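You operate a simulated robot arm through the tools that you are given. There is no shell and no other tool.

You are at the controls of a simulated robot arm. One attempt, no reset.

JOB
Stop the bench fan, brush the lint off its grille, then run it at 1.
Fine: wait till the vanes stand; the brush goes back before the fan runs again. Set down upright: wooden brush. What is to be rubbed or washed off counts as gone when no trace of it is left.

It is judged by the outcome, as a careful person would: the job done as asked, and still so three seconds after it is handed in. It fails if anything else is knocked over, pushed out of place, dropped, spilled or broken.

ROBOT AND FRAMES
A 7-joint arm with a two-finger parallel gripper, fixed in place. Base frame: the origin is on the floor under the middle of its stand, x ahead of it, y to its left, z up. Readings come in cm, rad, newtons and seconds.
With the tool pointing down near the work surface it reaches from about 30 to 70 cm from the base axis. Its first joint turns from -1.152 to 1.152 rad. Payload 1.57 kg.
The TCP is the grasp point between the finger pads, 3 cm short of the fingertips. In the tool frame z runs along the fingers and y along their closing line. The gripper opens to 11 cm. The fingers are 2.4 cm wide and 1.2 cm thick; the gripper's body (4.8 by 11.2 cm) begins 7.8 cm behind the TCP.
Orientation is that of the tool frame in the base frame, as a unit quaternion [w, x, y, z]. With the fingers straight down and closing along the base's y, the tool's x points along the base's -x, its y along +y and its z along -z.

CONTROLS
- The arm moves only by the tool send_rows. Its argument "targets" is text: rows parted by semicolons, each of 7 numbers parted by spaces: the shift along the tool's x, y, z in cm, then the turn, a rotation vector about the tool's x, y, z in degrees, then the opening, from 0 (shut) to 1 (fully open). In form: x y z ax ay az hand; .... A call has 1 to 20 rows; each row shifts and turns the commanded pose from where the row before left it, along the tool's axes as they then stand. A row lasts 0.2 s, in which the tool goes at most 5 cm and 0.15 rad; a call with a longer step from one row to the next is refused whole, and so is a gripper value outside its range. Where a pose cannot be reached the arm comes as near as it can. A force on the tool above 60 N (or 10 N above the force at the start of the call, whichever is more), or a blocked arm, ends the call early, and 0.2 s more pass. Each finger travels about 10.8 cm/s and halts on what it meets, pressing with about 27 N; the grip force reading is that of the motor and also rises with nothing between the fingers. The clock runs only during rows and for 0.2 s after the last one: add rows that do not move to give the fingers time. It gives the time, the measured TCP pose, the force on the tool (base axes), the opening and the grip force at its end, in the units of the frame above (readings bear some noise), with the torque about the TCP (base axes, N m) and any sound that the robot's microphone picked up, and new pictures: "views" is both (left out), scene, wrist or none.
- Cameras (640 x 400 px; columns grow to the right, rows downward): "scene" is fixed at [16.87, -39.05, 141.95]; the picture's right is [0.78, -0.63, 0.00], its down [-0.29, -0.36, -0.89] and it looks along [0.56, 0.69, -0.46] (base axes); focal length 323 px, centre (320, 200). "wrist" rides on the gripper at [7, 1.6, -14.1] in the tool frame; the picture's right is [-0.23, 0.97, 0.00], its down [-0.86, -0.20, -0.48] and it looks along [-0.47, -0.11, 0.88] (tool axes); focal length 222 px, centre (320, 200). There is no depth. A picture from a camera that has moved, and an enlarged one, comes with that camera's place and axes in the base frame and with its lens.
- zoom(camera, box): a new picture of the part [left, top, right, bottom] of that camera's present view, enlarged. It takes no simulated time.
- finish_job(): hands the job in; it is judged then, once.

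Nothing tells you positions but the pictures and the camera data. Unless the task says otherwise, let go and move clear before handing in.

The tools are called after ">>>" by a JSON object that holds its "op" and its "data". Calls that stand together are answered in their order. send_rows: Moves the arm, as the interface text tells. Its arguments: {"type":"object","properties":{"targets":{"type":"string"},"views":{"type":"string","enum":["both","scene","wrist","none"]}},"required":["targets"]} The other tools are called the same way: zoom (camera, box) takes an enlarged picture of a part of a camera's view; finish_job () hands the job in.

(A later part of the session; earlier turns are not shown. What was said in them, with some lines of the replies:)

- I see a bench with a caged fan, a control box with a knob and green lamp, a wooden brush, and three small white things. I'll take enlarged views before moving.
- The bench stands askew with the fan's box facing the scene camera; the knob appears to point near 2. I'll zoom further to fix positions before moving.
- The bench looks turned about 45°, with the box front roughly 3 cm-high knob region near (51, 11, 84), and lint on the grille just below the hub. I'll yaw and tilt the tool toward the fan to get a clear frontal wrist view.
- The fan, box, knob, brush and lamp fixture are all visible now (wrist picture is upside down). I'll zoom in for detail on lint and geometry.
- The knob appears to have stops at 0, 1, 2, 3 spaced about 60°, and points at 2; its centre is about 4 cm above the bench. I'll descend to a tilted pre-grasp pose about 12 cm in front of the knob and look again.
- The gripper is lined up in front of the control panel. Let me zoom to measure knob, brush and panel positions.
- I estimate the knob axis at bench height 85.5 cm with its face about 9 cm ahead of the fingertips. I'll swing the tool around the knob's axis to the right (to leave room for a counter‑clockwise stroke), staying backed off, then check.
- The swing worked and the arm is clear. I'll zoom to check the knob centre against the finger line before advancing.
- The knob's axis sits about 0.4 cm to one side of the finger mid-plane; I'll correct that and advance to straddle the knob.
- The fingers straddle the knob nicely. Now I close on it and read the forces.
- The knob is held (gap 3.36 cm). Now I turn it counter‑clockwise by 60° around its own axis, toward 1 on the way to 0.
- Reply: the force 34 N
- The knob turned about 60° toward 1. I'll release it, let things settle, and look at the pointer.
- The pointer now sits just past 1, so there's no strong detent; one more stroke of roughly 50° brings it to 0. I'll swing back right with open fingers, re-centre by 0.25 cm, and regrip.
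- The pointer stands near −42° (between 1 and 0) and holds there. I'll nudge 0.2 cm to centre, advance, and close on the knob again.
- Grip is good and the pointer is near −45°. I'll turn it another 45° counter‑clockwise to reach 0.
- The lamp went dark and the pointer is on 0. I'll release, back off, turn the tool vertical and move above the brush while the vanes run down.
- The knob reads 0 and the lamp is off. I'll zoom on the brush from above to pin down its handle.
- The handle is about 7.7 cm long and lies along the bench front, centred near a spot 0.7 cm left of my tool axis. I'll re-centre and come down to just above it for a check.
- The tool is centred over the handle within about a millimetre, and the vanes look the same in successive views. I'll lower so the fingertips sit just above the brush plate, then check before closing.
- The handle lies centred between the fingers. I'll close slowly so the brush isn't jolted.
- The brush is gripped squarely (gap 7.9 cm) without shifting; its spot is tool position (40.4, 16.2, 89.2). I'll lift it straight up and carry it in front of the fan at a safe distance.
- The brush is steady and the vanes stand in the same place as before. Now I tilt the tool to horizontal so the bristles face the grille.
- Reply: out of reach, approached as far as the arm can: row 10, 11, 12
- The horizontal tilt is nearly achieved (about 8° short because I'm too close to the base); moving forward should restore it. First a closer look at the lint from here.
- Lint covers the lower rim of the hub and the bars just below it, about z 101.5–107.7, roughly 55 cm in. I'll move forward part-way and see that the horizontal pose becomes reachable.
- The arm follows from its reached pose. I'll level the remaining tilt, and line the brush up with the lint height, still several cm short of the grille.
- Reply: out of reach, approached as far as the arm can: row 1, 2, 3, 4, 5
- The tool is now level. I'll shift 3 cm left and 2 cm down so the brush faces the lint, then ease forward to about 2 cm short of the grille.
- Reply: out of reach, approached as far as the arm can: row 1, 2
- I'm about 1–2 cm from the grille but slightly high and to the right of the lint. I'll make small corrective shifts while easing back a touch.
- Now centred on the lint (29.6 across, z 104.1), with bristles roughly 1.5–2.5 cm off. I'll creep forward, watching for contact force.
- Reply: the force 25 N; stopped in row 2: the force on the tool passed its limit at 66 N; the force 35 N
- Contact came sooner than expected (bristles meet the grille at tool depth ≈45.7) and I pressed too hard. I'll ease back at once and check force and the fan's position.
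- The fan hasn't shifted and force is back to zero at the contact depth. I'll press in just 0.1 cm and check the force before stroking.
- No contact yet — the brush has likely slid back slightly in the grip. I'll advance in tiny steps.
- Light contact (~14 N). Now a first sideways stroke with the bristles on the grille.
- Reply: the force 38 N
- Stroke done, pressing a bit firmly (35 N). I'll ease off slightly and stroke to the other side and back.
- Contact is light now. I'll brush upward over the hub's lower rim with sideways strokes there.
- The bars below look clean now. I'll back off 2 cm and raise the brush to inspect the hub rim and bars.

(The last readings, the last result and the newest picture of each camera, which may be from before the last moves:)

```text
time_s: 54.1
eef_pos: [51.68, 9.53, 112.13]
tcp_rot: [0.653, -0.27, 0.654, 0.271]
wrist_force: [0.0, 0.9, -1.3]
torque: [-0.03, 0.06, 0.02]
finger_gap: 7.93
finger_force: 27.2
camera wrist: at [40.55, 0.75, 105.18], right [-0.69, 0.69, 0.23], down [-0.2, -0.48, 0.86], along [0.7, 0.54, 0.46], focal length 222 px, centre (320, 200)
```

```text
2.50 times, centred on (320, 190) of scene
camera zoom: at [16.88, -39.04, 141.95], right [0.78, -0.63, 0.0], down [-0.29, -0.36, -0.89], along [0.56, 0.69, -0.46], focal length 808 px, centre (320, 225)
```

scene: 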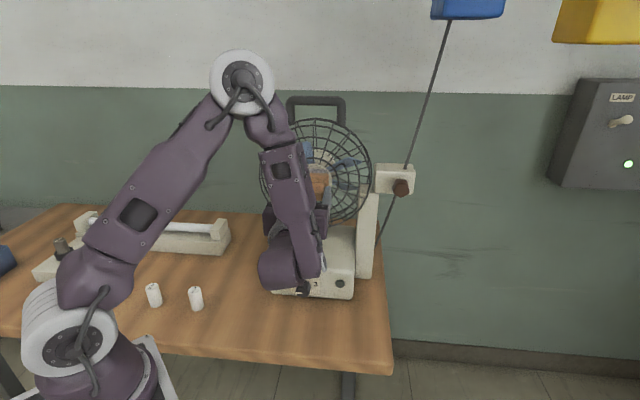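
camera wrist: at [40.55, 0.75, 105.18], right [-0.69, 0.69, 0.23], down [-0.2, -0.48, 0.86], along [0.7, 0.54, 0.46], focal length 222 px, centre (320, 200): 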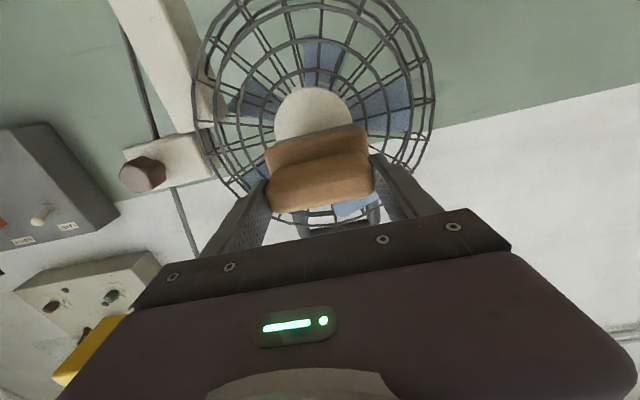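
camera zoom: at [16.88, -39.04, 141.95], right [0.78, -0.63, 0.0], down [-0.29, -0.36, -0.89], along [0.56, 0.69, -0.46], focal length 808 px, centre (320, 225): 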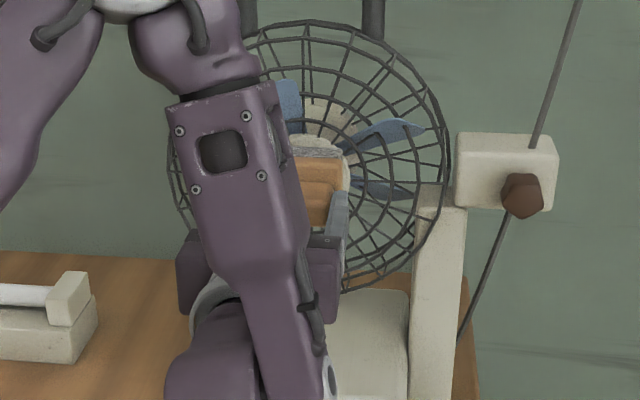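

The grille and the hub's lower rim look clean. I'll zoom in closely for any trace.

>>> {"op": "zoom", "data": {"camera": "wrist", "box": [260, 40, 360, 105]}}

>>> {"op": "zoom", "data": {"camera": "wrist", "box": [200, 0, 300, 70]}}

>>> {"op": "zoom", "data": {"camera": "wrist", "box": [320, 0, 440, 90]}}

>>> {"op": "zoom", "data": {"camera": "wrist", "box": [190, 50, 290, 130]}}

```text
6.15 times, centred on (310, 72) of wrist
camera zoom: at [40.55, 0.75, 105.18], right [-0.69, 0.69, 0.23], down [-0.2, -0.48, 0.86], along [0.7, 0.54, 0.46], focal length 1367 px, centre (382, 985)
```

zoom: 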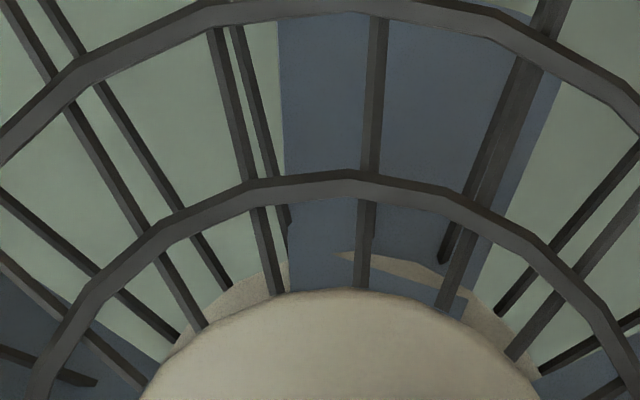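

```text
5.71 times, centred on (250, 35) of wrist
camera zoom: at [40.55, 0.75, 105.18], right [-0.69, 0.69, 0.23], down [-0.2, -0.48, 0.86], along [0.7, 0.54, 0.46], focal length 1269 px, centre (720, 1143)
```

zoom: 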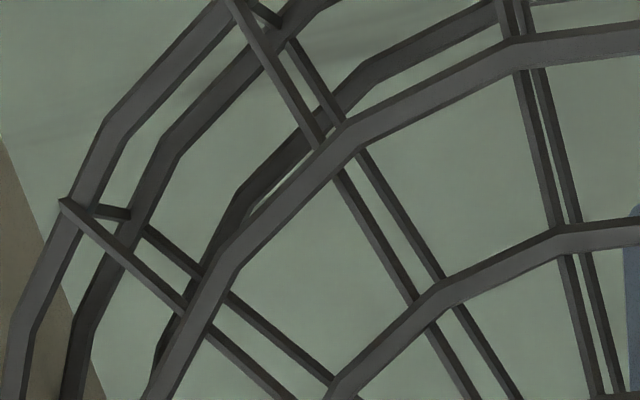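

```text
4.44 times, centred on (380, 45) of wrist
camera zoom: at [40.55, 0.75, 105.18], right [-0.69, 0.69, 0.23], down [-0.2, -0.48, 0.86], along [0.7, 0.54, 0.46], focal length 987 px, centre (53, 889)
```

zoom: 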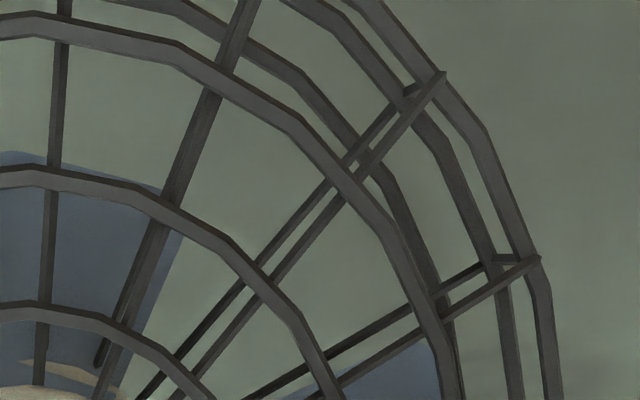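

```text
5.00 times, centred on (240, 90) of wrist
camera zoom: at [40.55, 0.75, 105.18], right [-0.69, 0.69, 0.23], down [-0.2, -0.48, 0.86], along [0.7, 0.54, 0.46], focal length 1111 px, centre (720, 750)
```

zoom: 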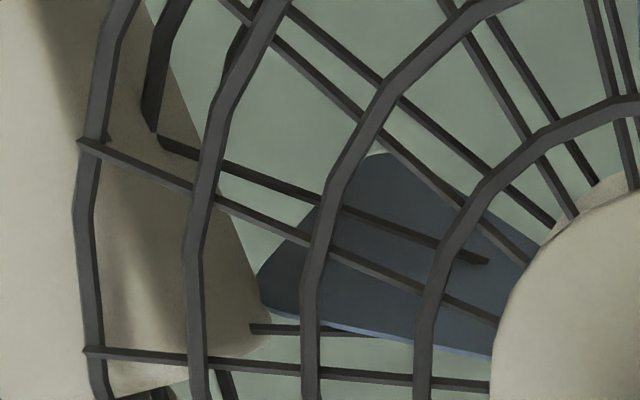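

No trace of lint is left in this view. I'll back away, turn the tool vertical again and carry the brush to above its original spot, which also gives the scene camera a clear look at the fan.

>>> {"op": "send_rows", "data": {"targets": "0 0 -1 0 0 0 0; 0 0 -1 0 0 0 0; 0 0 0 0 7.5 0 0; 0 0 0 0 7.5 0 0; 0 0 0 0 7.5 0 0; 0 0 0 0 7.5 0 0; 0 0 0 0 7.5 0 0; 0 0 0 0 7.5 0 0; 0 0 0 0 7.5 0 0; 0 0 0 0 7.5 0 0; 0 0 0 0 7.5 0 0; 0 0 0 0 7.5 0 0; 0 0 0 0 7.5 0 0; 0 0 0 0 7.5 0 0; 0 0 0 0 0 0 0; 0 0 0 0 0 0 0"}}

```text
time_s: 57.5
eef_pos: [50.35, 8.15, 112.07]
tcp_rot: [-0.001, -0.383, 0.924, 0.0]
wrist_force: [-1.2, 0.5, -0.9]
torque: [-0.02, -0.02, 0.0]
finger_gap: 7.94
finger_force: 27.0
camera wrist: at [44.31, 4.48, 126.27], right [-0.53, 0.85, 0.0], down [0.75, 0.46, 0.48], along [0.4, 0.25, -0.88], focal length 222 px, centre (320, 200)
```

scene: 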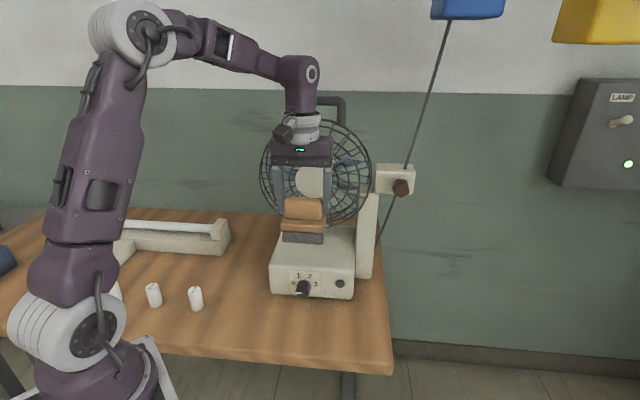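
wrist: 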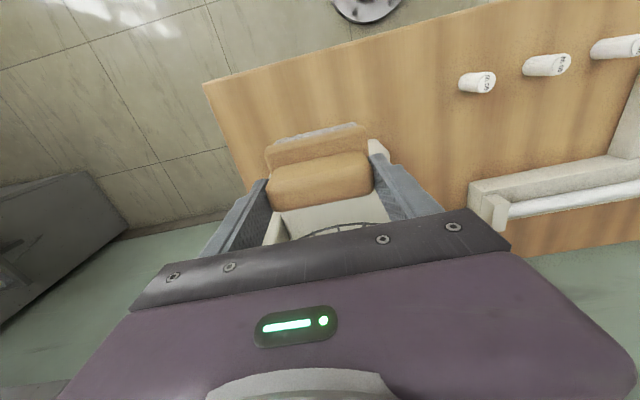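

Tool is vertical with the brush upright. Now moving over its original spot and part-way down, stopping about 4 cm above the bench.

>>> {"op": "send_rows", "data": {"targets": "0.33 3.185 0 0 0 0 0; 0.33 3.185 0 0 0 0 0; 0.33 3.185 0 0 0 0 0; 0.33 3.185 0 0 0 0 0; 0 0 3.5 0 0 0 0; 0 0 3.5 0 0 0 0; 0 0 3.5 0 0 0 0; 0 0 3.5 0 0 0 0; 0 0 2.5 0 0 0 0; 0 0 2 0 0 0 0; 0 0 0 0 0 0 0; 0 0 0 0 0 0 0"}}

>>> {"op": "zoom", "data": {"camera": "scene", "box": [250, 110, 380, 240]}}

>>> {"op": "zoom", "data": {"camera": "scene", "box": [190, 200, 310, 330]}}

>>> {"op": "zoom", "data": {"camera": "scene", "box": [285, 180, 345, 225]}}

```text
time_s: 60.1
eef_pos: [40.35, 16.27, 93.6]
tcp_rot: [-0.001, -0.383, 0.924, 0.0]
wrist_force: [1.1, -0.4, -1.1]
torque: [-0.01, 0.01, -0.04]
finger_gap: 7.95
finger_force: 26.9
camera wrist: at [34.38, 12.6, 107.78], right [-0.53, 0.85, 0.0], down [0.75, 0.46, 0.48], along [0.41, 0.25, -0.88], focal length 222 px, centre (320, 200)
```

scene: 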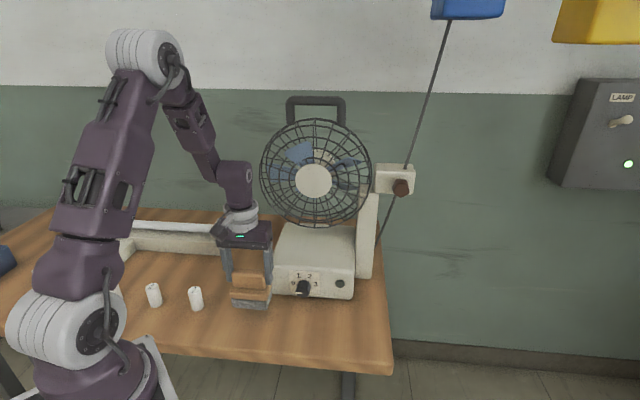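
wrist: 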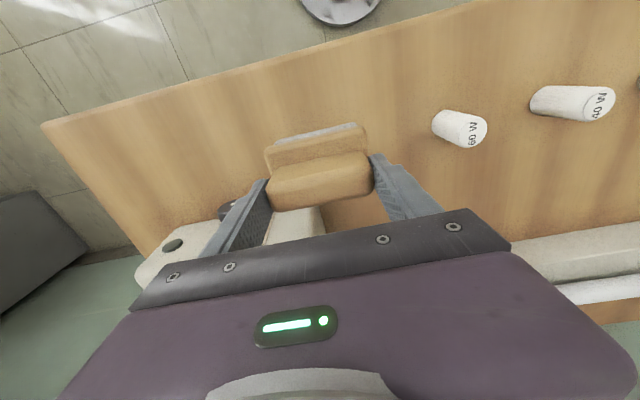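

```text
3.08 times, centred on (315, 175) of scene
camera zoom: at [16.88, -39.04, 141.95], right [0.78, -0.63, 0.0], down [-0.29, -0.36, -0.89], along [0.56, 0.69, -0.46], focal length 994 px, centre (335, 277)
```

zoom: 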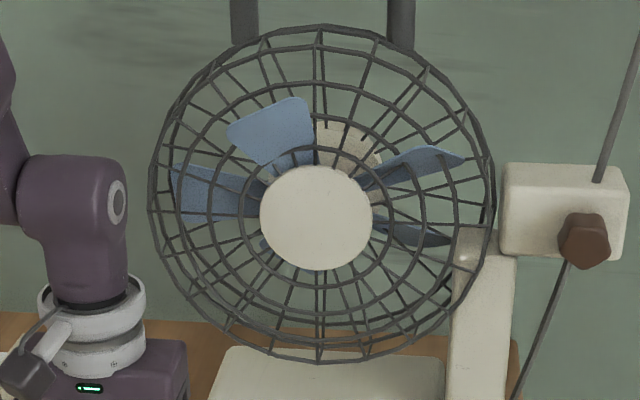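

```text
3.08 times, centred on (250, 265) of scene
camera zoom: at [16.88, -39.04, 141.95], right [0.78, -0.63, 0.0], down [-0.29, -0.36, -0.89], along [0.56, 0.69, -0.46], focal length 994 px, centre (535, 0)
```

zoom: 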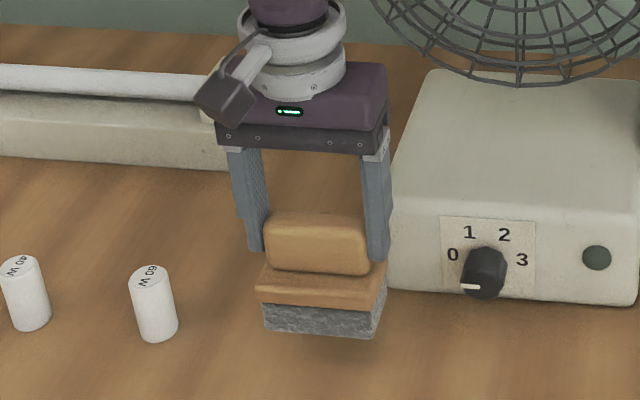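

```text
8.89 times, centred on (315, 202) of scene
camera zoom: at [16.88, -39.04, 141.95], right [0.78, -0.63, 0.0], down [-0.29, -0.36, -0.89], along [0.56, 0.69, -0.46], focal length 2872 px, centre (364, 178)
```

zoom: 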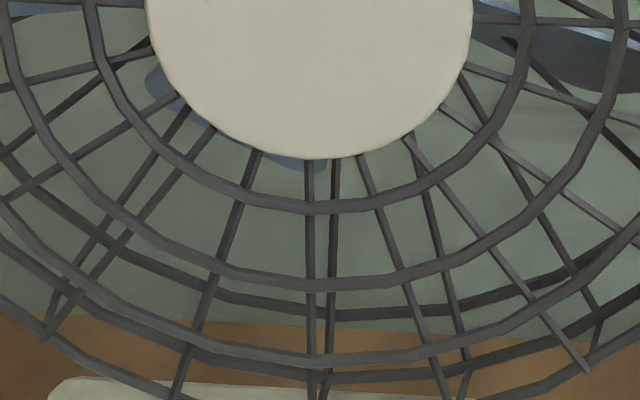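

The grille is completely clean and the fan hasn't moved. I'll lower the brush toward the bench, then feel for contact in small steps.

>>> {"op": "send_rows", "data": {"targets": "0 0 1.5 0 0 0 0; 0 0 1.5 0 0 0 0; 0 0 0.8 0 0 0 0; 0 0 0.2 0 0 0 0; 0 0 0 0 0 0 0; 0 0 0 0 0 0 0"}}

>>> {"op": "zoom", "data": {"camera": "scene", "box": [190, 220, 310, 340]}}

```text
time_s: 61.5
eef_pos: [40.48, 16.24, 89.63]
tcp_rot: [-0.001, -0.383, 0.924, 0.0]
wrist_force: [-0.7, 0.5, -1.2]
torque: [0.02, 0.02, -0.02]
finger_gap: 7.94
finger_force: 26.9
camera wrist: at [34.4, 12.57, 103.77], right [-0.53, 0.85, 0.0], down [0.75, 0.46, 0.48], along [0.41, 0.25, -0.88], focal length 222 px, centre (320, 200)
```

scene: 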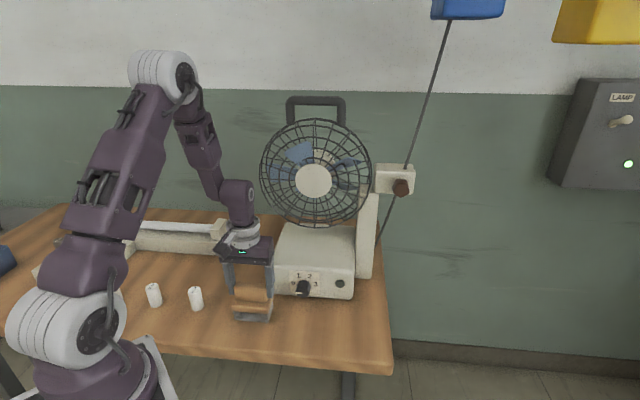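
wrist: 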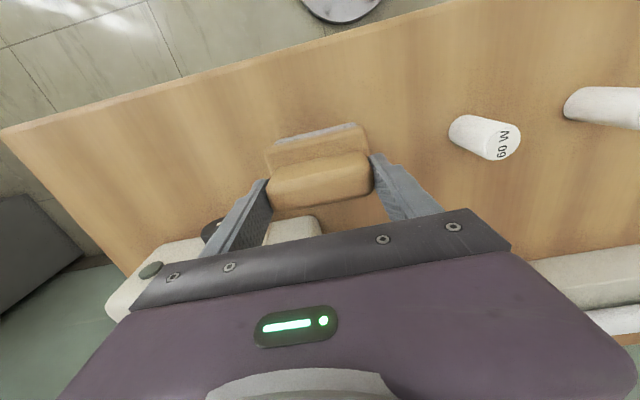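

```text
3.33 times, centred on (250, 280) of scene
camera zoom: at [16.88, -39.04, 141.95], right [0.78, -0.63, 0.0], down [-0.29, -0.36, -0.89], along [0.56, 0.69, -0.46], focal length 1077 px, centre (553, -67)
```

zoom: 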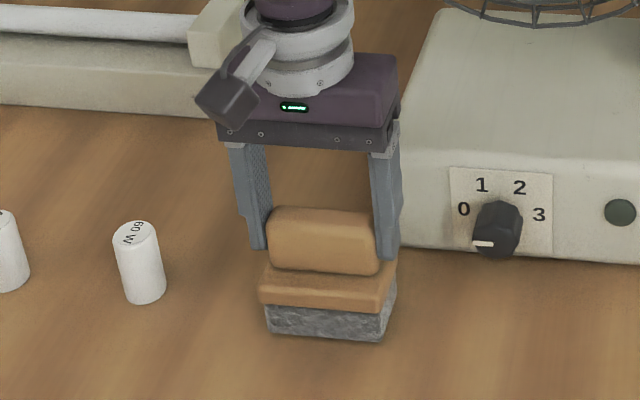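

Nearly down, no contact force yet. I'll lower in 0.15–0.2 cm steps until the bristles touch.

>>> {"op": "send_rows", "data": {"targets": "0 0 0.2 0 0 0 0; 0 0 0.15 0 0 0 0; 0 0 0 0 0 0 0", "views": "none"}}

```text
time_s: 62.3
eef_pos: [40.34, 16.24, 89.27]
tcp_rot: [-0.001, -0.382, 0.924, 0.0]
wrist_force: [0.1, -0.2, -0.8]
torque: [0.0, 0.0, 0.02]
finger_gap: 7.95
finger_force: 26.5
```

>>> {"op": "send_rows", "data": {"targets": "0 0 0.12 0 0 0 0; 0 0 0 0 0 0 0", "views": "none"}}

```text
time_s: 62.9
eef_pos: [40.46, 16.28, 89.14]
tcp_rot: [0.0, -0.383, 0.924, 0.0]
wrist_force: [-4.8, 1.4, 13.5]
torque: [-0.19, -0.2, -0.06]
finger_gap: 7.96
finger_force: 27.0
```

The bristles are resting on the bench (13 N upward). I'll open the fingers gently and rise straight up.

>>> {"op": "send_rows", "data": {"targets": "0 0 -0.05 0 0 0 0.5; 0 0 0 0 0 0 0.7; 0 0 0 0 0 0 0.74; 0 0 0 0 0 0 0.78; 0 0 0 0 0 0 0.84; 0 0 0 0 0 0 0.92; 0 0 0 0 0 0 1; 0 0 -1 0 0 0 1; 0 0 -2 0 0 0 1; 0 0 -2 0 0 0 1; 0 0 -3 0 0 0 1; 0 0 0 0 0 0 1"}}

>>> {"op": "zoom", "data": {"camera": "scene", "box": [190, 220, 310, 340]}}

>>> {"op": "zoom", "data": {"camera": "wrist", "box": [220, 90, 420, 230]}}

```text
time_s: 65.5
eef_pos: [40.37, 16.19, 97.06]
tcp_rot: [-0.001, -0.382, 0.924, 0.0]
wrist_force: [0.1, -0.1, -0.1]
torque: [-0.01, -0.01, -0.01]
finger_gap: 11.0
finger_force: 0.1
camera wrist: at [34.31, 12.42, 111.26], right [-0.53, 0.85, 0.0], down [0.75, 0.46, 0.48], along [0.41, 0.25, -0.88], focal length 222 px, centre (320, 200)
```

scene: 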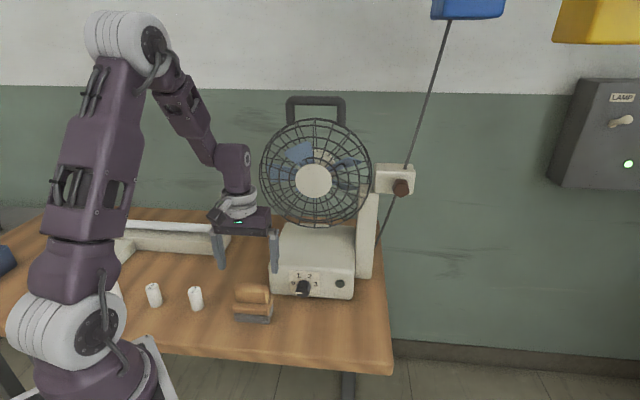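
wrist: 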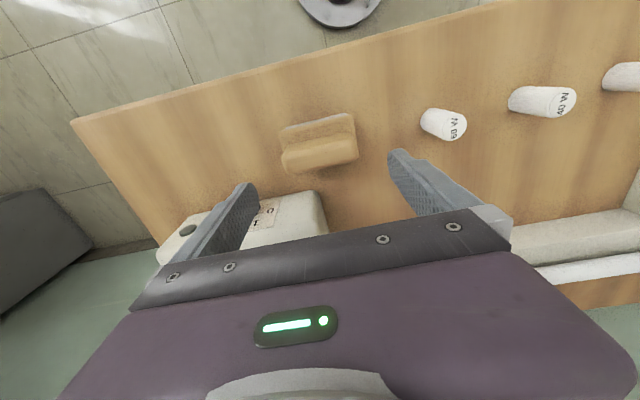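

```text
3.33 times, centred on (250, 280) of scene
camera zoom: at [16.87, -39.05, 141.95], right [0.78, -0.63, 0.0], down [-0.29, -0.36, -0.89], along [0.56, 0.69, -0.46], focal length 1077 px, centre (553, -67)
```

zoom: 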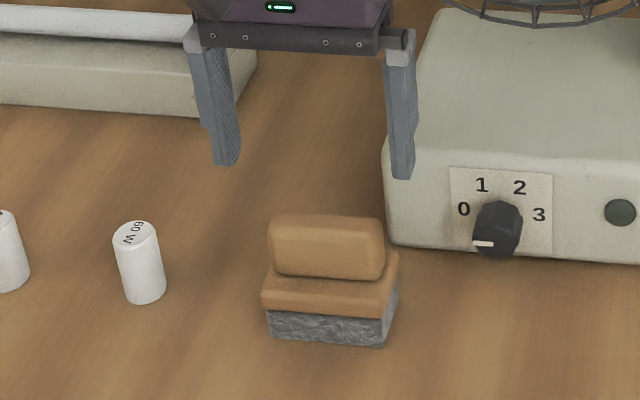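

```text
2.86 times, centred on (320, 160) of wrist
camera zoom: at [34.31, 12.42, 111.26], right [-0.53, 0.85, 0.0], down [0.75, 0.46, 0.48], along [0.41, 0.25, -0.88], focal length 635 px, centre (320, 314)
```

zoom: 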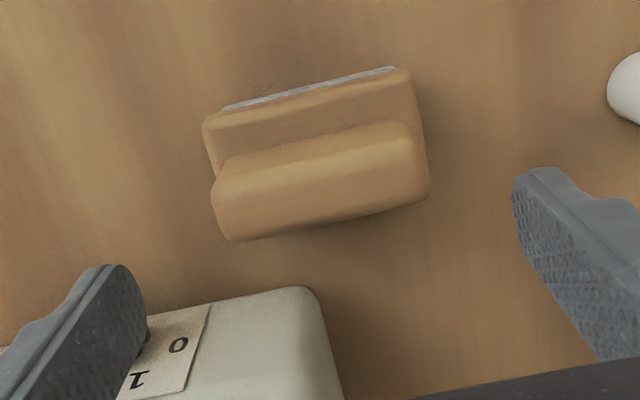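

The brush stands upright back on its spot. Next I return to the tilted pose in front of the knob to set it to 1.

>>> {"op": "send_rows", "data": {"targets": "0 0 -2 0 0 0 1; 1.8 -3.82 0 0 0 0 0.9; 1.8 -3.82 0 0 0 0 0.8; 1.8 -3.82 0 0 0 0 0.6; 0 0 0 0 -7.5 0 0.5; 0 0 0 0 -7.5 0 0.5; 0 0 0 0 -7.5 0 0.5; 0 0 0 0 -7.5 0 0.5; 0 0 0 0 -7.5 0 0.5; 0 0 0 0 -7.5 0 0.5; 2.6 0 2.6 0 0 0 0.5; 0 0 0 0 0 0 0.5; 0 0 0 0 0 0 0.5"}}

>>> {"op": "zoom", "data": {"camera": "wrist", "box": [230, 90, 410, 210]}}

```text
time_s: 68.3
eef_pos: [45.01, 4.37, 95.53]
tcp_rot: [0.353, -0.354, 0.853, 0.147]
wrist_force: [0.0, 1.5, -0.8]
torque: [0.01, 0.0, 0.02]
finger_gap: 5.5
finger_force: 0.0
camera wrist: at [33.26, -5.09, 100.57], right [-0.58, 0.8, 0.16], down [0.33, 0.05, 0.94], along [0.75, 0.6, -0.29], focal length 222 px, centre (320, 200)
```

scene: 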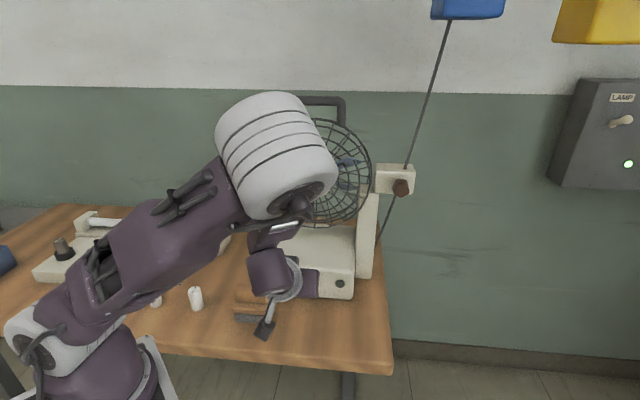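
wrist: 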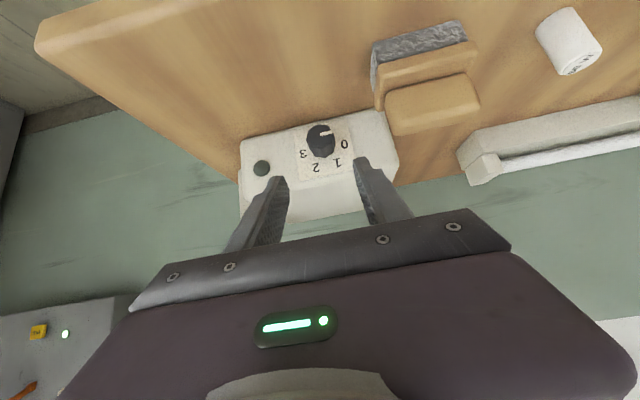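

```text
3.33 times, centred on (320, 150) of wrist
camera zoom: at [33.26, -5.09, 100.57], right [-0.58, 0.8, 0.16], down [0.33, 0.05, 0.94], along [0.75, 0.6, -0.29], focal length 740 px, centre (320, 367)
```

zoom: 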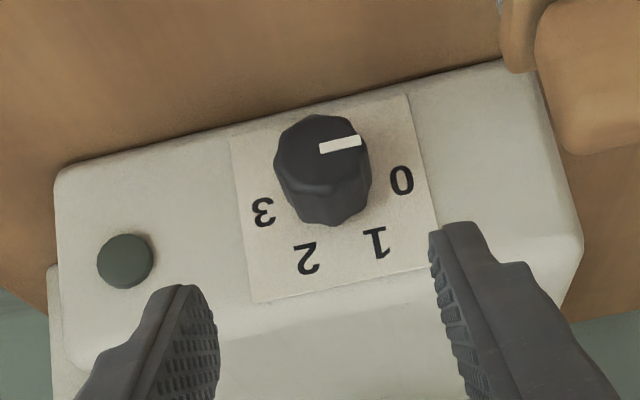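

The knob still points to 0 and I'm squarely in front. I'll correct by a few millimetres, advance, and grip it.

>>> {"op": "send_rows", "data": {"targets": "0.39 0.19 0 0 0 0 0.5; 0 0 2.5 0 0 0 0.5; 0 0 2.5 0 0 0 0.5; 0 0 2.5 0 0 0 0.5; 0 0 2 0 0 0 0.5; 0 0 1.4 0 0 0 0.5; 0 0 0.8 0 0 0 0.5; 0 0 0 0 0 0 0.5; 0 0 0 0 0 0 0.5", "views": "wrist"}}

>>> {"op": "zoom", "data": {"camera": "wrist", "box": [250, 80, 410, 200]}}

```text
time_s: 70.3
eef_pos: [50.17, 10.21, 86.99]
tcp_rot: [0.352, -0.354, 0.854, 0.147]
wrist_force: [-0.2, 0.4, -0.5]
torque: [0.01, 0.02, 0.01]
finger_gap: 5.5
finger_force: 0.1
camera wrist: at [38.44, 0.81, 92.16], right [-0.57, 0.8, 0.16], down [0.33, 0.05, 0.94], along [0.75, 0.6, -0.29], focal length 222 px, centre (320, 200)
```

wrist: 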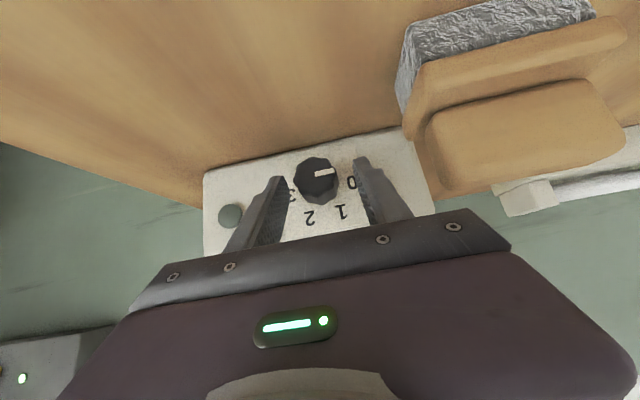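

```text
3.33 times, centred on (330, 140) of wrist
camera zoom: at [38.44, 0.81, 92.16], right [-0.57, 0.8, 0.16], down [0.33, 0.05, 0.94], along [0.75, 0.6, -0.29], focal length 740 px, centre (287, 400)
```

zoom: 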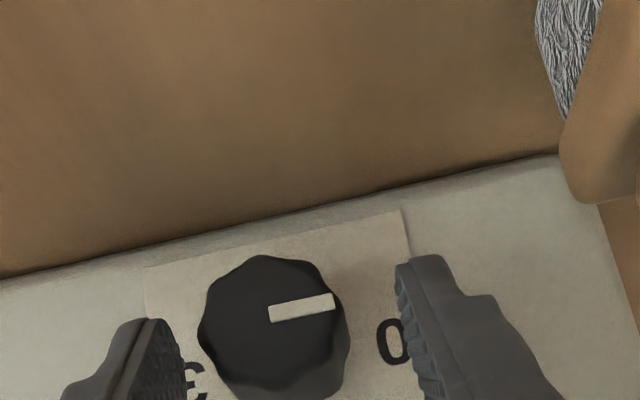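

The knob sits about 0.35 cm right of the finger midline; I'll shift and close on it.

>>> {"op": "send_rows", "data": {"targets": "0 -0.35 0.2 0 0 0 0.5; 0 0 0 0 0 0 0.5; 0 0 0 0 0 0 0.35; 0 0 0 0 0 0 0.25; 0 0 0 0 0 0 0; 0 0 0 0 0 0 0; 0 0 0 0 0 0 0", "views": "wrist"}}

>>> {"op": "zoom", "data": {"camera": "wrist", "box": [250, 80, 410, 200]}}

```text
time_s: 71.9
eef_pos: [50.44, 10.18, 86.87]
tcp_rot: [0.352, -0.354, 0.854, 0.146]
wrist_force: [-2.8, 6.7, 0.0]
torque: [0.19, 0.01, -0.36]
finger_gap: 3.37
finger_force: 41.3
camera wrist: at [38.79, 0.7, 92.02], right [-0.58, 0.8, 0.16], down [0.33, 0.05, 0.94], along [0.75, 0.6, -0.29], focal length 222 px, centre (320, 200)
```

wrist: 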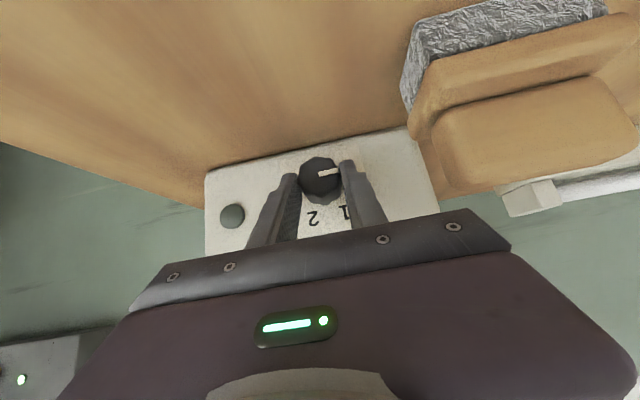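

```text
3.33 times, centred on (330, 140) of wrist
camera zoom: at [38.79, 0.7, 92.02], right [-0.58, 0.8, 0.16], down [0.33, 0.05, 0.94], along [0.75, 0.6, -0.29], focal length 740 px, centre (287, 400)
```

zoom: 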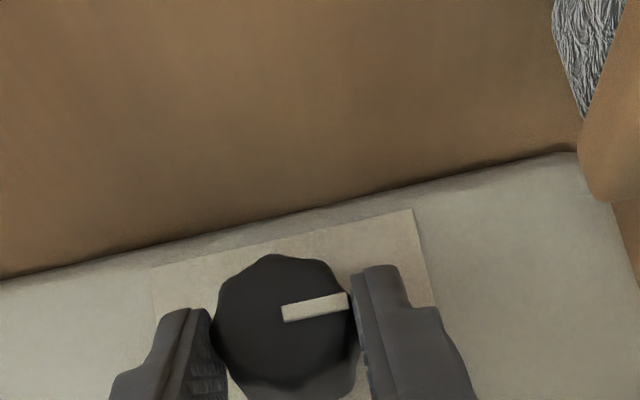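

Good centred grip with the pointer at 0. I'll turn clockwise 45° first and check for drift and forces.

>>> {"op": "send_rows", "data": {"targets": "0.009 -0.185 0.009 -5.303 0 5.303 0; 0.009 -0.185 0.009 -5.303 0 5.303 0; 0.009 -0.185 0.009 -5.303 0 5.303 0; 0.009 -0.185 0.009 -5.303 0 5.303 0; 0.009 -0.185 0.009 -5.303 0 5.303 0; 0.009 -0.185 0.009 -5.303 0 5.303 0; 0 0 0 0 0 0 0; 0 0 0 0 0 0 0"}}

>>> {"op": "zoom", "data": {"camera": "wrist", "box": [250, 80, 410, 200]}}

```text
time_s: 73.7
eef_pos: [51.16, 9.24, 86.33]
tcp_rot: [0.192, -0.191, 0.844, 0.463]
wrist_force: [10.4, 4.4, 26.2]
torque: [1.11, -0.69, -0.32]
finger_gap: 3.37
finger_force: 40.8
camera wrist: at [42.44, -2.99, 91.11], right [-0.29, 0.52, 0.8], down [0.76, -0.39, 0.53], along [0.58, 0.76, -0.28], focal length 222 px, centre (320, 200)
```

scene: 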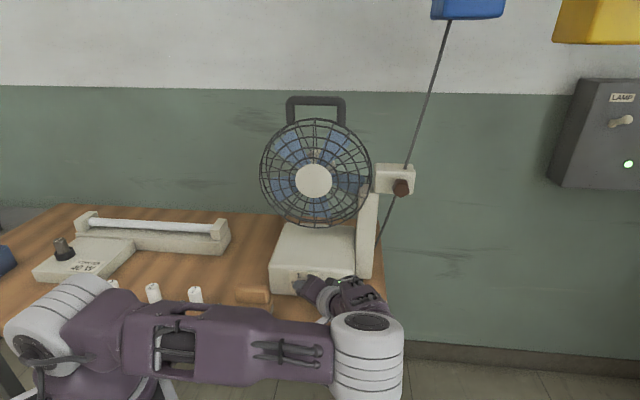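
wrist: 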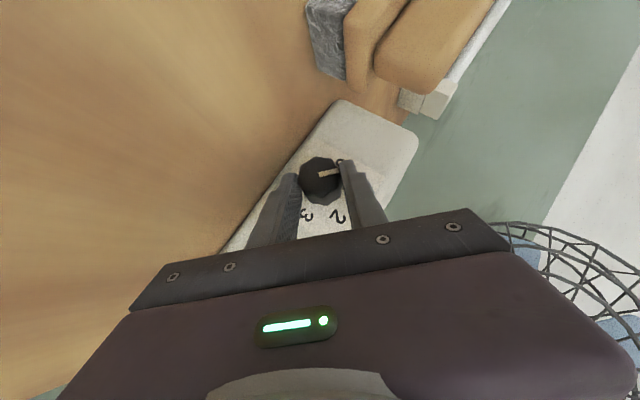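

```text
3.33 times, centred on (330, 140) of wrist
camera zoom: at [42.44, -2.99, 91.11], right [-0.29, 0.52, 0.8], down [0.76, -0.39, 0.53], along [0.58, 0.76, -0.28], focal length 740 px, centre (287, 400)
```

zoom: 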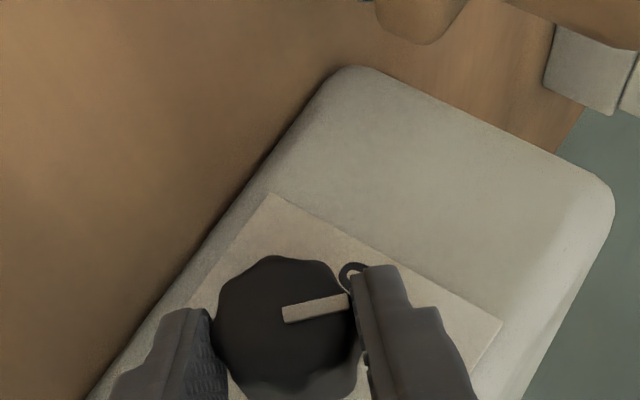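

The knob followed exactly 45°, and the arm's elbow is well in front of the bench. I'll finish the last 15° with a tiny upward correction to relieve the side load.

>>> {"op": "send_rows", "data": {"targets": "-0.06 0.1 0 0 0 0 0; 0.009 -0.185 0.009 -5.303 0 5.303 0; 0.009 -0.185 0.009 -5.303 0 5.303 0; 0 0 0 0 0 0 0; 0 0 0 0 0 0 0"}}

>>> {"op": "zoom", "data": {"camera": "wrist", "box": [250, 80, 410, 200]}}

```text
time_s: 74.9
eef_pos: [51.5, 9.12, 86.01]
tcp_rot: [0.128, -0.127, 0.814, 0.552]
wrist_force: [-1.5, -17.5, -14.7]
torque: [-0.03, -0.35, -0.59]
finger_gap: 3.38
finger_force: 41.7
camera wrist: at [43.46, -3.98, 90.07], right [-0.13, 0.36, 0.92], down [0.84, -0.46, 0.3], along [0.53, 0.81, -0.24], focal length 222 px, centre (320, 200)
```

scene: 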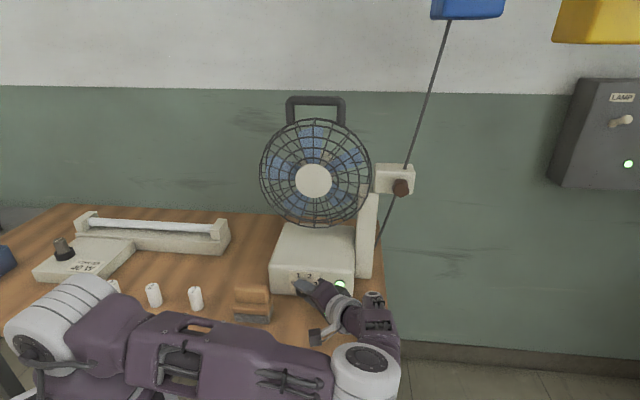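
wrist: 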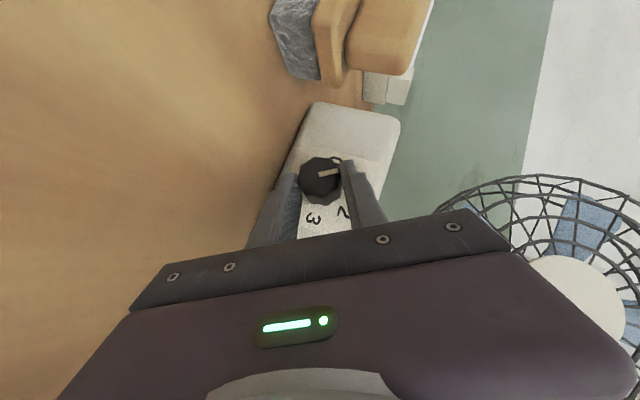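

```text
3.33 times, centred on (330, 140) of wrist
camera zoom: at [43.46, -3.98, 90.07], right [-0.13, 0.36, 0.92], down [0.84, -0.46, 0.3], along [0.53, 0.81, -0.24], focal length 740 px, centre (287, 400)
```

zoom: 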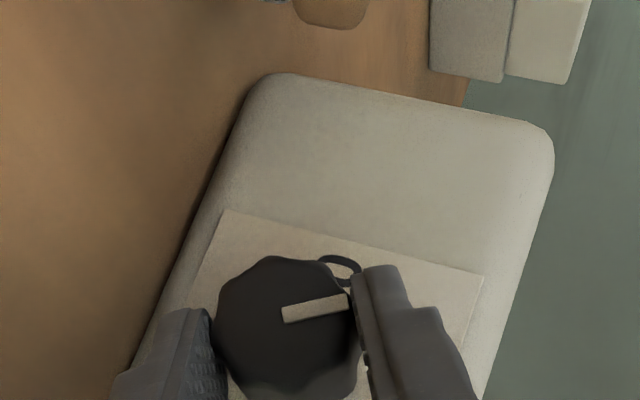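

The knob has turned the full 60° to 1 and the lamp is lit with the fan running. I'll release with a small opening (to stay clear of the bench) and back out.

>>> {"op": "send_rows", "data": {"targets": "0 0 0 0 0 0 0.33; 0 0 0 0 0 0 0.38; 0 0 0 0 0 0 0.4; 0 0 -1.5 0 0 0 0.4; 0 0 -2 0 0 0 0.4; 0 0 -2.5 0 0 0 0.4; 0 0 -3 0 0 0 0.4; 0 0 -3 0 0 0 0.4; 0 0 0 0 0 0 0.4"}}

>>> {"op": "zoom", "data": {"camera": "scene", "box": [270, 250, 370, 330]}}

>>> {"op": "zoom", "data": {"camera": "wrist", "box": [250, 80, 410, 200]}}

```text
time_s: 76.9
eef_pos: [50.69, -2.1, 90.69]
tcp_rot: [0.129, -0.129, 0.813, 0.553]
wrist_force: [0.1, 0.2, 0.7]
torque: [0.0, -0.05, -0.02]
finger_gap: 4.4
finger_force: 0.0
camera wrist: at [42.77, -15.13, 94.6], right [-0.13, 0.36, 0.92], down [0.84, -0.46, 0.3], along [0.53, 0.81, -0.24], focal length 222 px, centre (320, 200)
```

scene: 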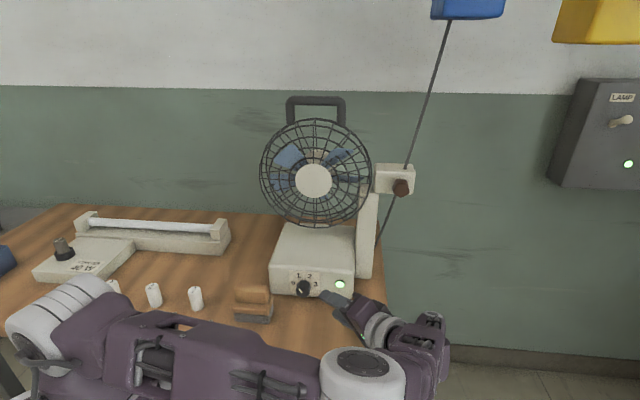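
wrist: 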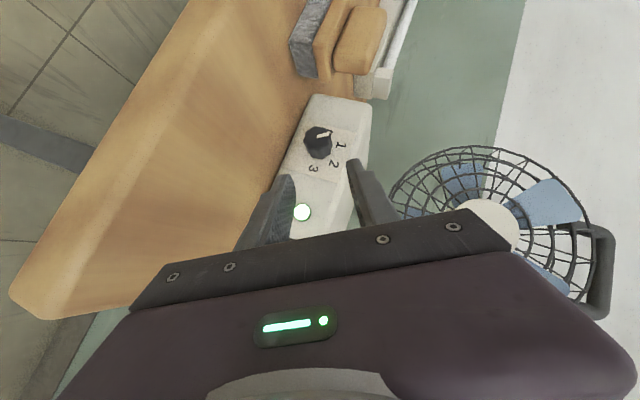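

```text
5.00 times, centred on (320, 290) of scene
camera zoom: at [16.87, -39.05, 141.95], right [0.78, -0.63, 0.0], down [-0.29, -0.36, -0.89], along [0.56, 0.69, -0.46], focal length 1616 px, centre (320, -250)
```

zoom: 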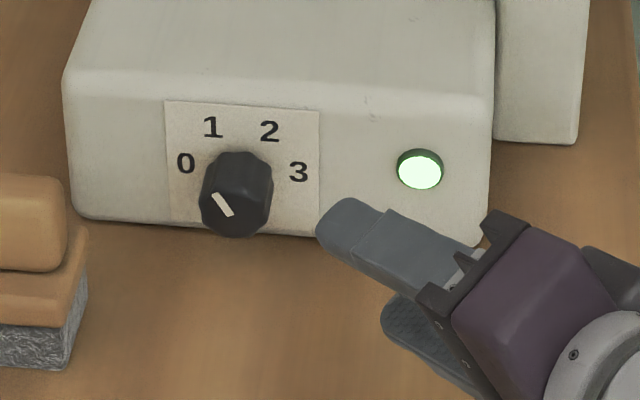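

```text
3.33 times, centred on (330, 140) of wrist
camera zoom: at [42.77, -15.13, 94.6], right [-0.13, 0.36, 0.92], down [0.84, -0.46, 0.3], along [0.53, 0.81, -0.24], focal length 740 px, centre (287, 400)
```

zoom: 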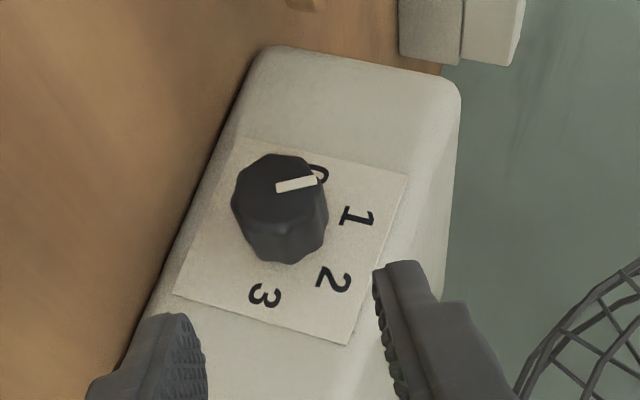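

The knob shows 1, lamp lit. I'll zoom tightly to verify how exactly the pointer sits on 1.

>>> {"op": "zoom", "data": {"camera": "scene", "box": [280, 260, 328, 300]}}

>>> {"op": "zoom", "data": {"camera": "wrist", "box": [295, 115, 355, 180]}}

```text
10.00 times, centred on (304, 280) of scene
camera zoom: at [16.87, -39.05, 141.95], right [0.78, -0.63, 0.0], down [-0.29, -0.36, -0.89], along [0.56, 0.69, -0.46], focal length 3231 px, centre (480, -600)
```

zoom: 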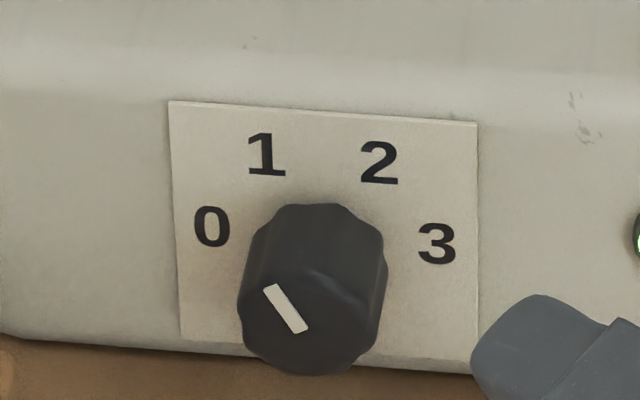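

```text
6.15 times, centred on (325, 148) of wrist
camera zoom: at [42.77, -15.13, 94.6], right [-0.13, 0.36, 0.92], down [0.84, -0.46, 0.3], along [0.53, 0.81, -0.24], focal length 1367 px, centre (289, 523)
```

zoom: 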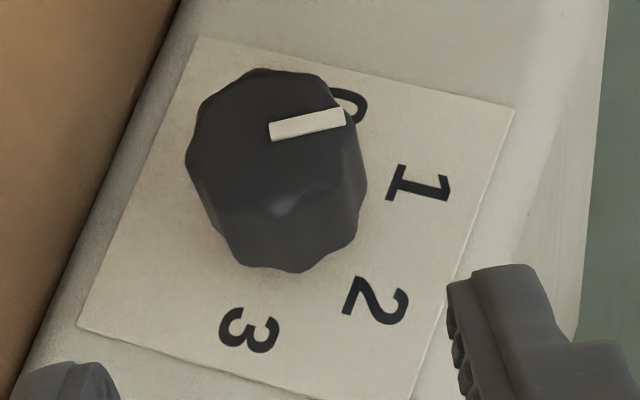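

The pointer is within a couple of degrees of 1 and the fan is turning. I'll move the arm clear upward and away, then take a last look.

>>> {"op": "send_rows", "data": {"targets": "0 0 -2 0 0 0 0.4; 0 0 -3 0 0 0 0.4; -1.2 3 -1.2 0 0 0 0.4; -1.4 3.5 -1.4 0 0 0 0.4; -1.4 3.5 -1.4 0 0 0 0.4; -1.4 3.5 -1.4 0 0 0 0.4; 0 0 0 0 0 0 0.4; 0 0 0 0 0 0 0.4"}}

>>> {"op": "zoom", "data": {"camera": "scene", "box": [200, 100, 400, 340]}}

>>> {"op": "zoom", "data": {"camera": "scene", "box": [200, 240, 360, 340]}}

```text
time_s: 78.7
eef_pos: [50.14, -6.69, 107.68]
tcp_rot: [0.128, -0.129, 0.812, 0.554]
wrist_force: [-0.4, 0.5, 0.1]
torque: [-0.01, 0.0, 0.01]
finger_gap: 4.38
finger_force: 0.1
camera wrist: at [42.24, -19.67, 111.68], right [-0.13, 0.36, 0.92], down [0.84, -0.46, 0.3], along [0.53, 0.81, -0.24], focal length 222 px, centre (320, 200)
```

scene: 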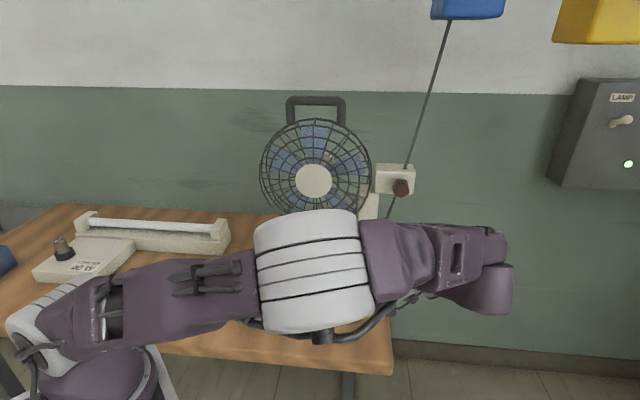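
wrist: 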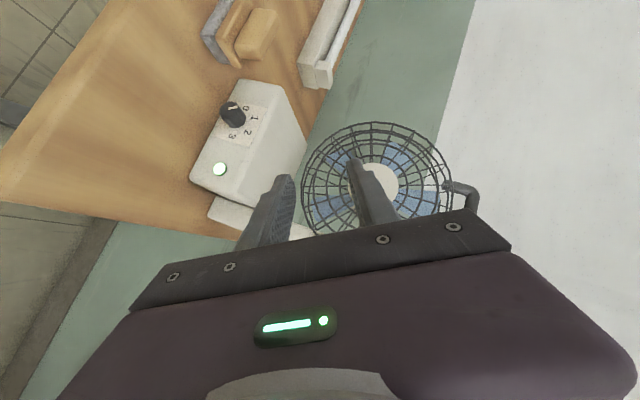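

```text
1.67 times, centred on (300, 220) of scene
camera zoom: at [16.87, -39.05, 141.95], right [0.78, -0.63, 0.0], down [-0.29, -0.36, -0.89], along [0.56, 0.69, -0.46], focal length 539 px, centre (353, 167)
```

zoom: 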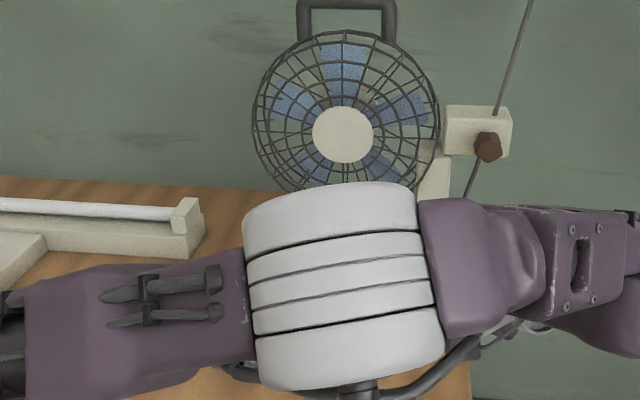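

```text
4.00 times, centred on (280, 290) of scene
camera zoom: at [16.87, -39.05, 141.95], right [0.78, -0.63, 0.0], down [-0.29, -0.36, -0.89], along [0.56, 0.69, -0.46], focal length 1292 px, centre (480, -160)
```

zoom: 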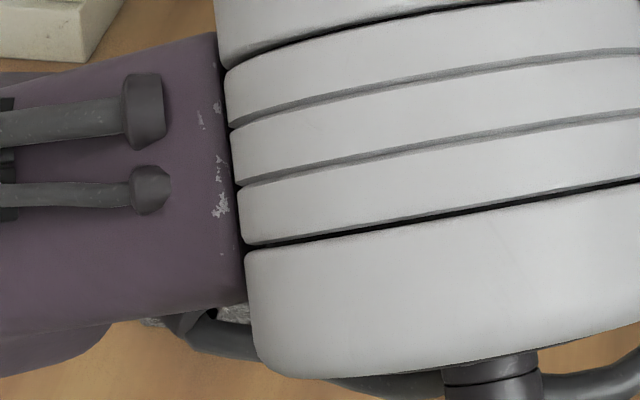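

The arm is clear. I'll verify brush, knob and fan through the wrist camera.

>>> {"op": "zoom", "data": {"camera": "wrist", "box": [180, 0, 340, 180]}}

>>> {"op": "zoom", "data": {"camera": "wrist", "box": [290, 110, 490, 240]}}

>>> {"op": "send_rows", "data": {"targets": "0 0 0 5.3 0 -5.3 0.4; 0 0 0 5.3 0 -5.3 0.4; 0 0 0 5.3 0 -5.3 0.4; 0 0 0 5.3 0 -5.3 0.4; 0 0 0 5.3 0 -5.3 0.4; 0 0 0 5.3 0 -5.3 0.4; 0 0 0 5.3 0 -5.3 0.4; 0 0 0 5.3 0 -5.3 0.4; 0 0 0 0 0 0 0.4; 0 0 0 0 0 0 0.4"}}

```text
2.22 times, centred on (260, 90) of wrist
camera zoom: at [42.24, -19.67, 111.68], right [-0.13, 0.36, 0.92], down [0.84, -0.46, 0.3], along [0.53, 0.81, -0.24], focal length 494 px, centre (453, 444)
```

zoom: 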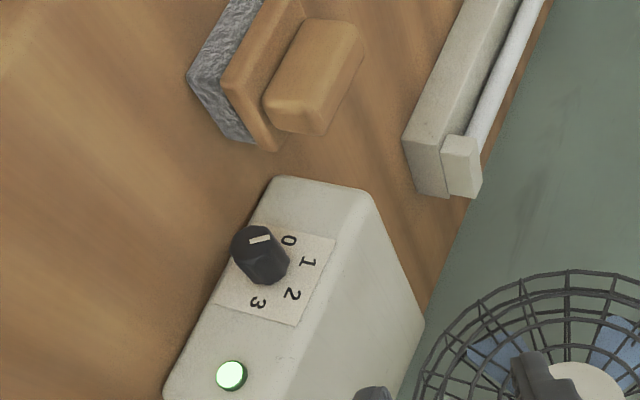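

```text
3.08 times, centred on (390, 175) of wrist
camera zoom: at [42.24, -19.67, 111.68], right [-0.13, 0.36, 0.92], down [0.84, -0.46, 0.3], along [0.53, 0.81, -0.24], focal length 684 px, centre (105, 277)
```

zoom: 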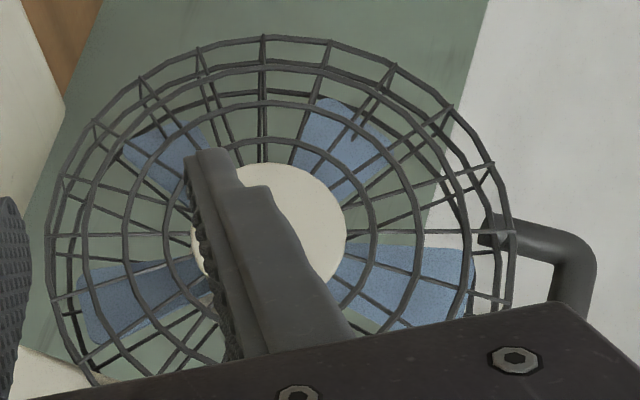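

```text
time_s: 80.9
eef_pos: [50.39, -6.58, 107.69]
tcp_rot: [0.353, -0.354, 0.854, 0.147]
wrist_force: [0.7, -0.3, -0.2]
torque: [0.0, 0.04, 0.01]
finger_gap: 4.38
finger_force: 0.0
camera wrist: at [38.6, -15.97, 112.84], right [-0.57, 0.8, 0.16], down [0.33, 0.05, 0.94], along [0.75, 0.59, -0.29], focal length 222 px, centre (320, 200)
```

scene: 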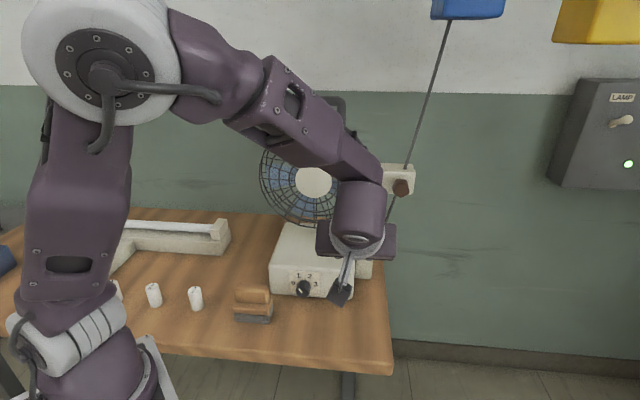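
wrist: 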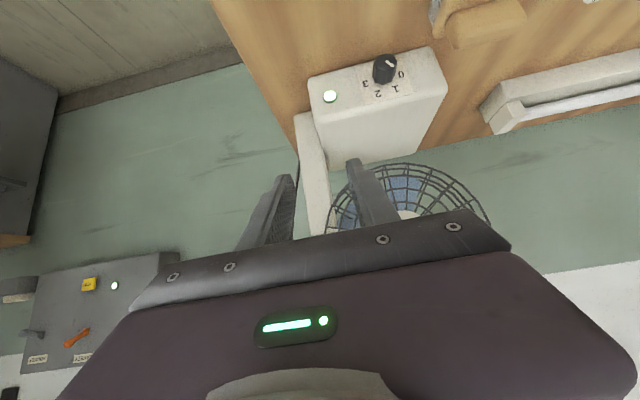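

The fan is running at 1 with its lamp lit, and the grille is clean. The brush stands upright on its spot, nothing else has been moved, and the arm is clear. I'm handing the job in.

>>> {"op": "finish_job", "data": {}}

```text
The job is handed in.
```

I stopped the fan, brushed the lint off its grille, put the brush back, and set the fan running at 1. I then handed the job in.

- **Fan stopped:** I turned the knob from 2 to 0; the lamp went out. Pictures several seconds apart showed the vanes in the same place before I touched the grille.
- **Grille:** Close-up views from both cameras showed no lint left on the bars or the hub.
- **Brush:** It stands upright, within about half a centimetre of its original spot. I put it back before switching the fan on again.
- **Fan running:** The knob points within about 2° of 1, the lamp is lit and the vanes were turning.

On first contact I pressed the brush too hard against the grille, about 66 N for a moment. The brush slid slightly in the grip, but the pictures show the fan did not move. Nothing else was knocked or shifted that I could see, and the arm was clear when I finished.
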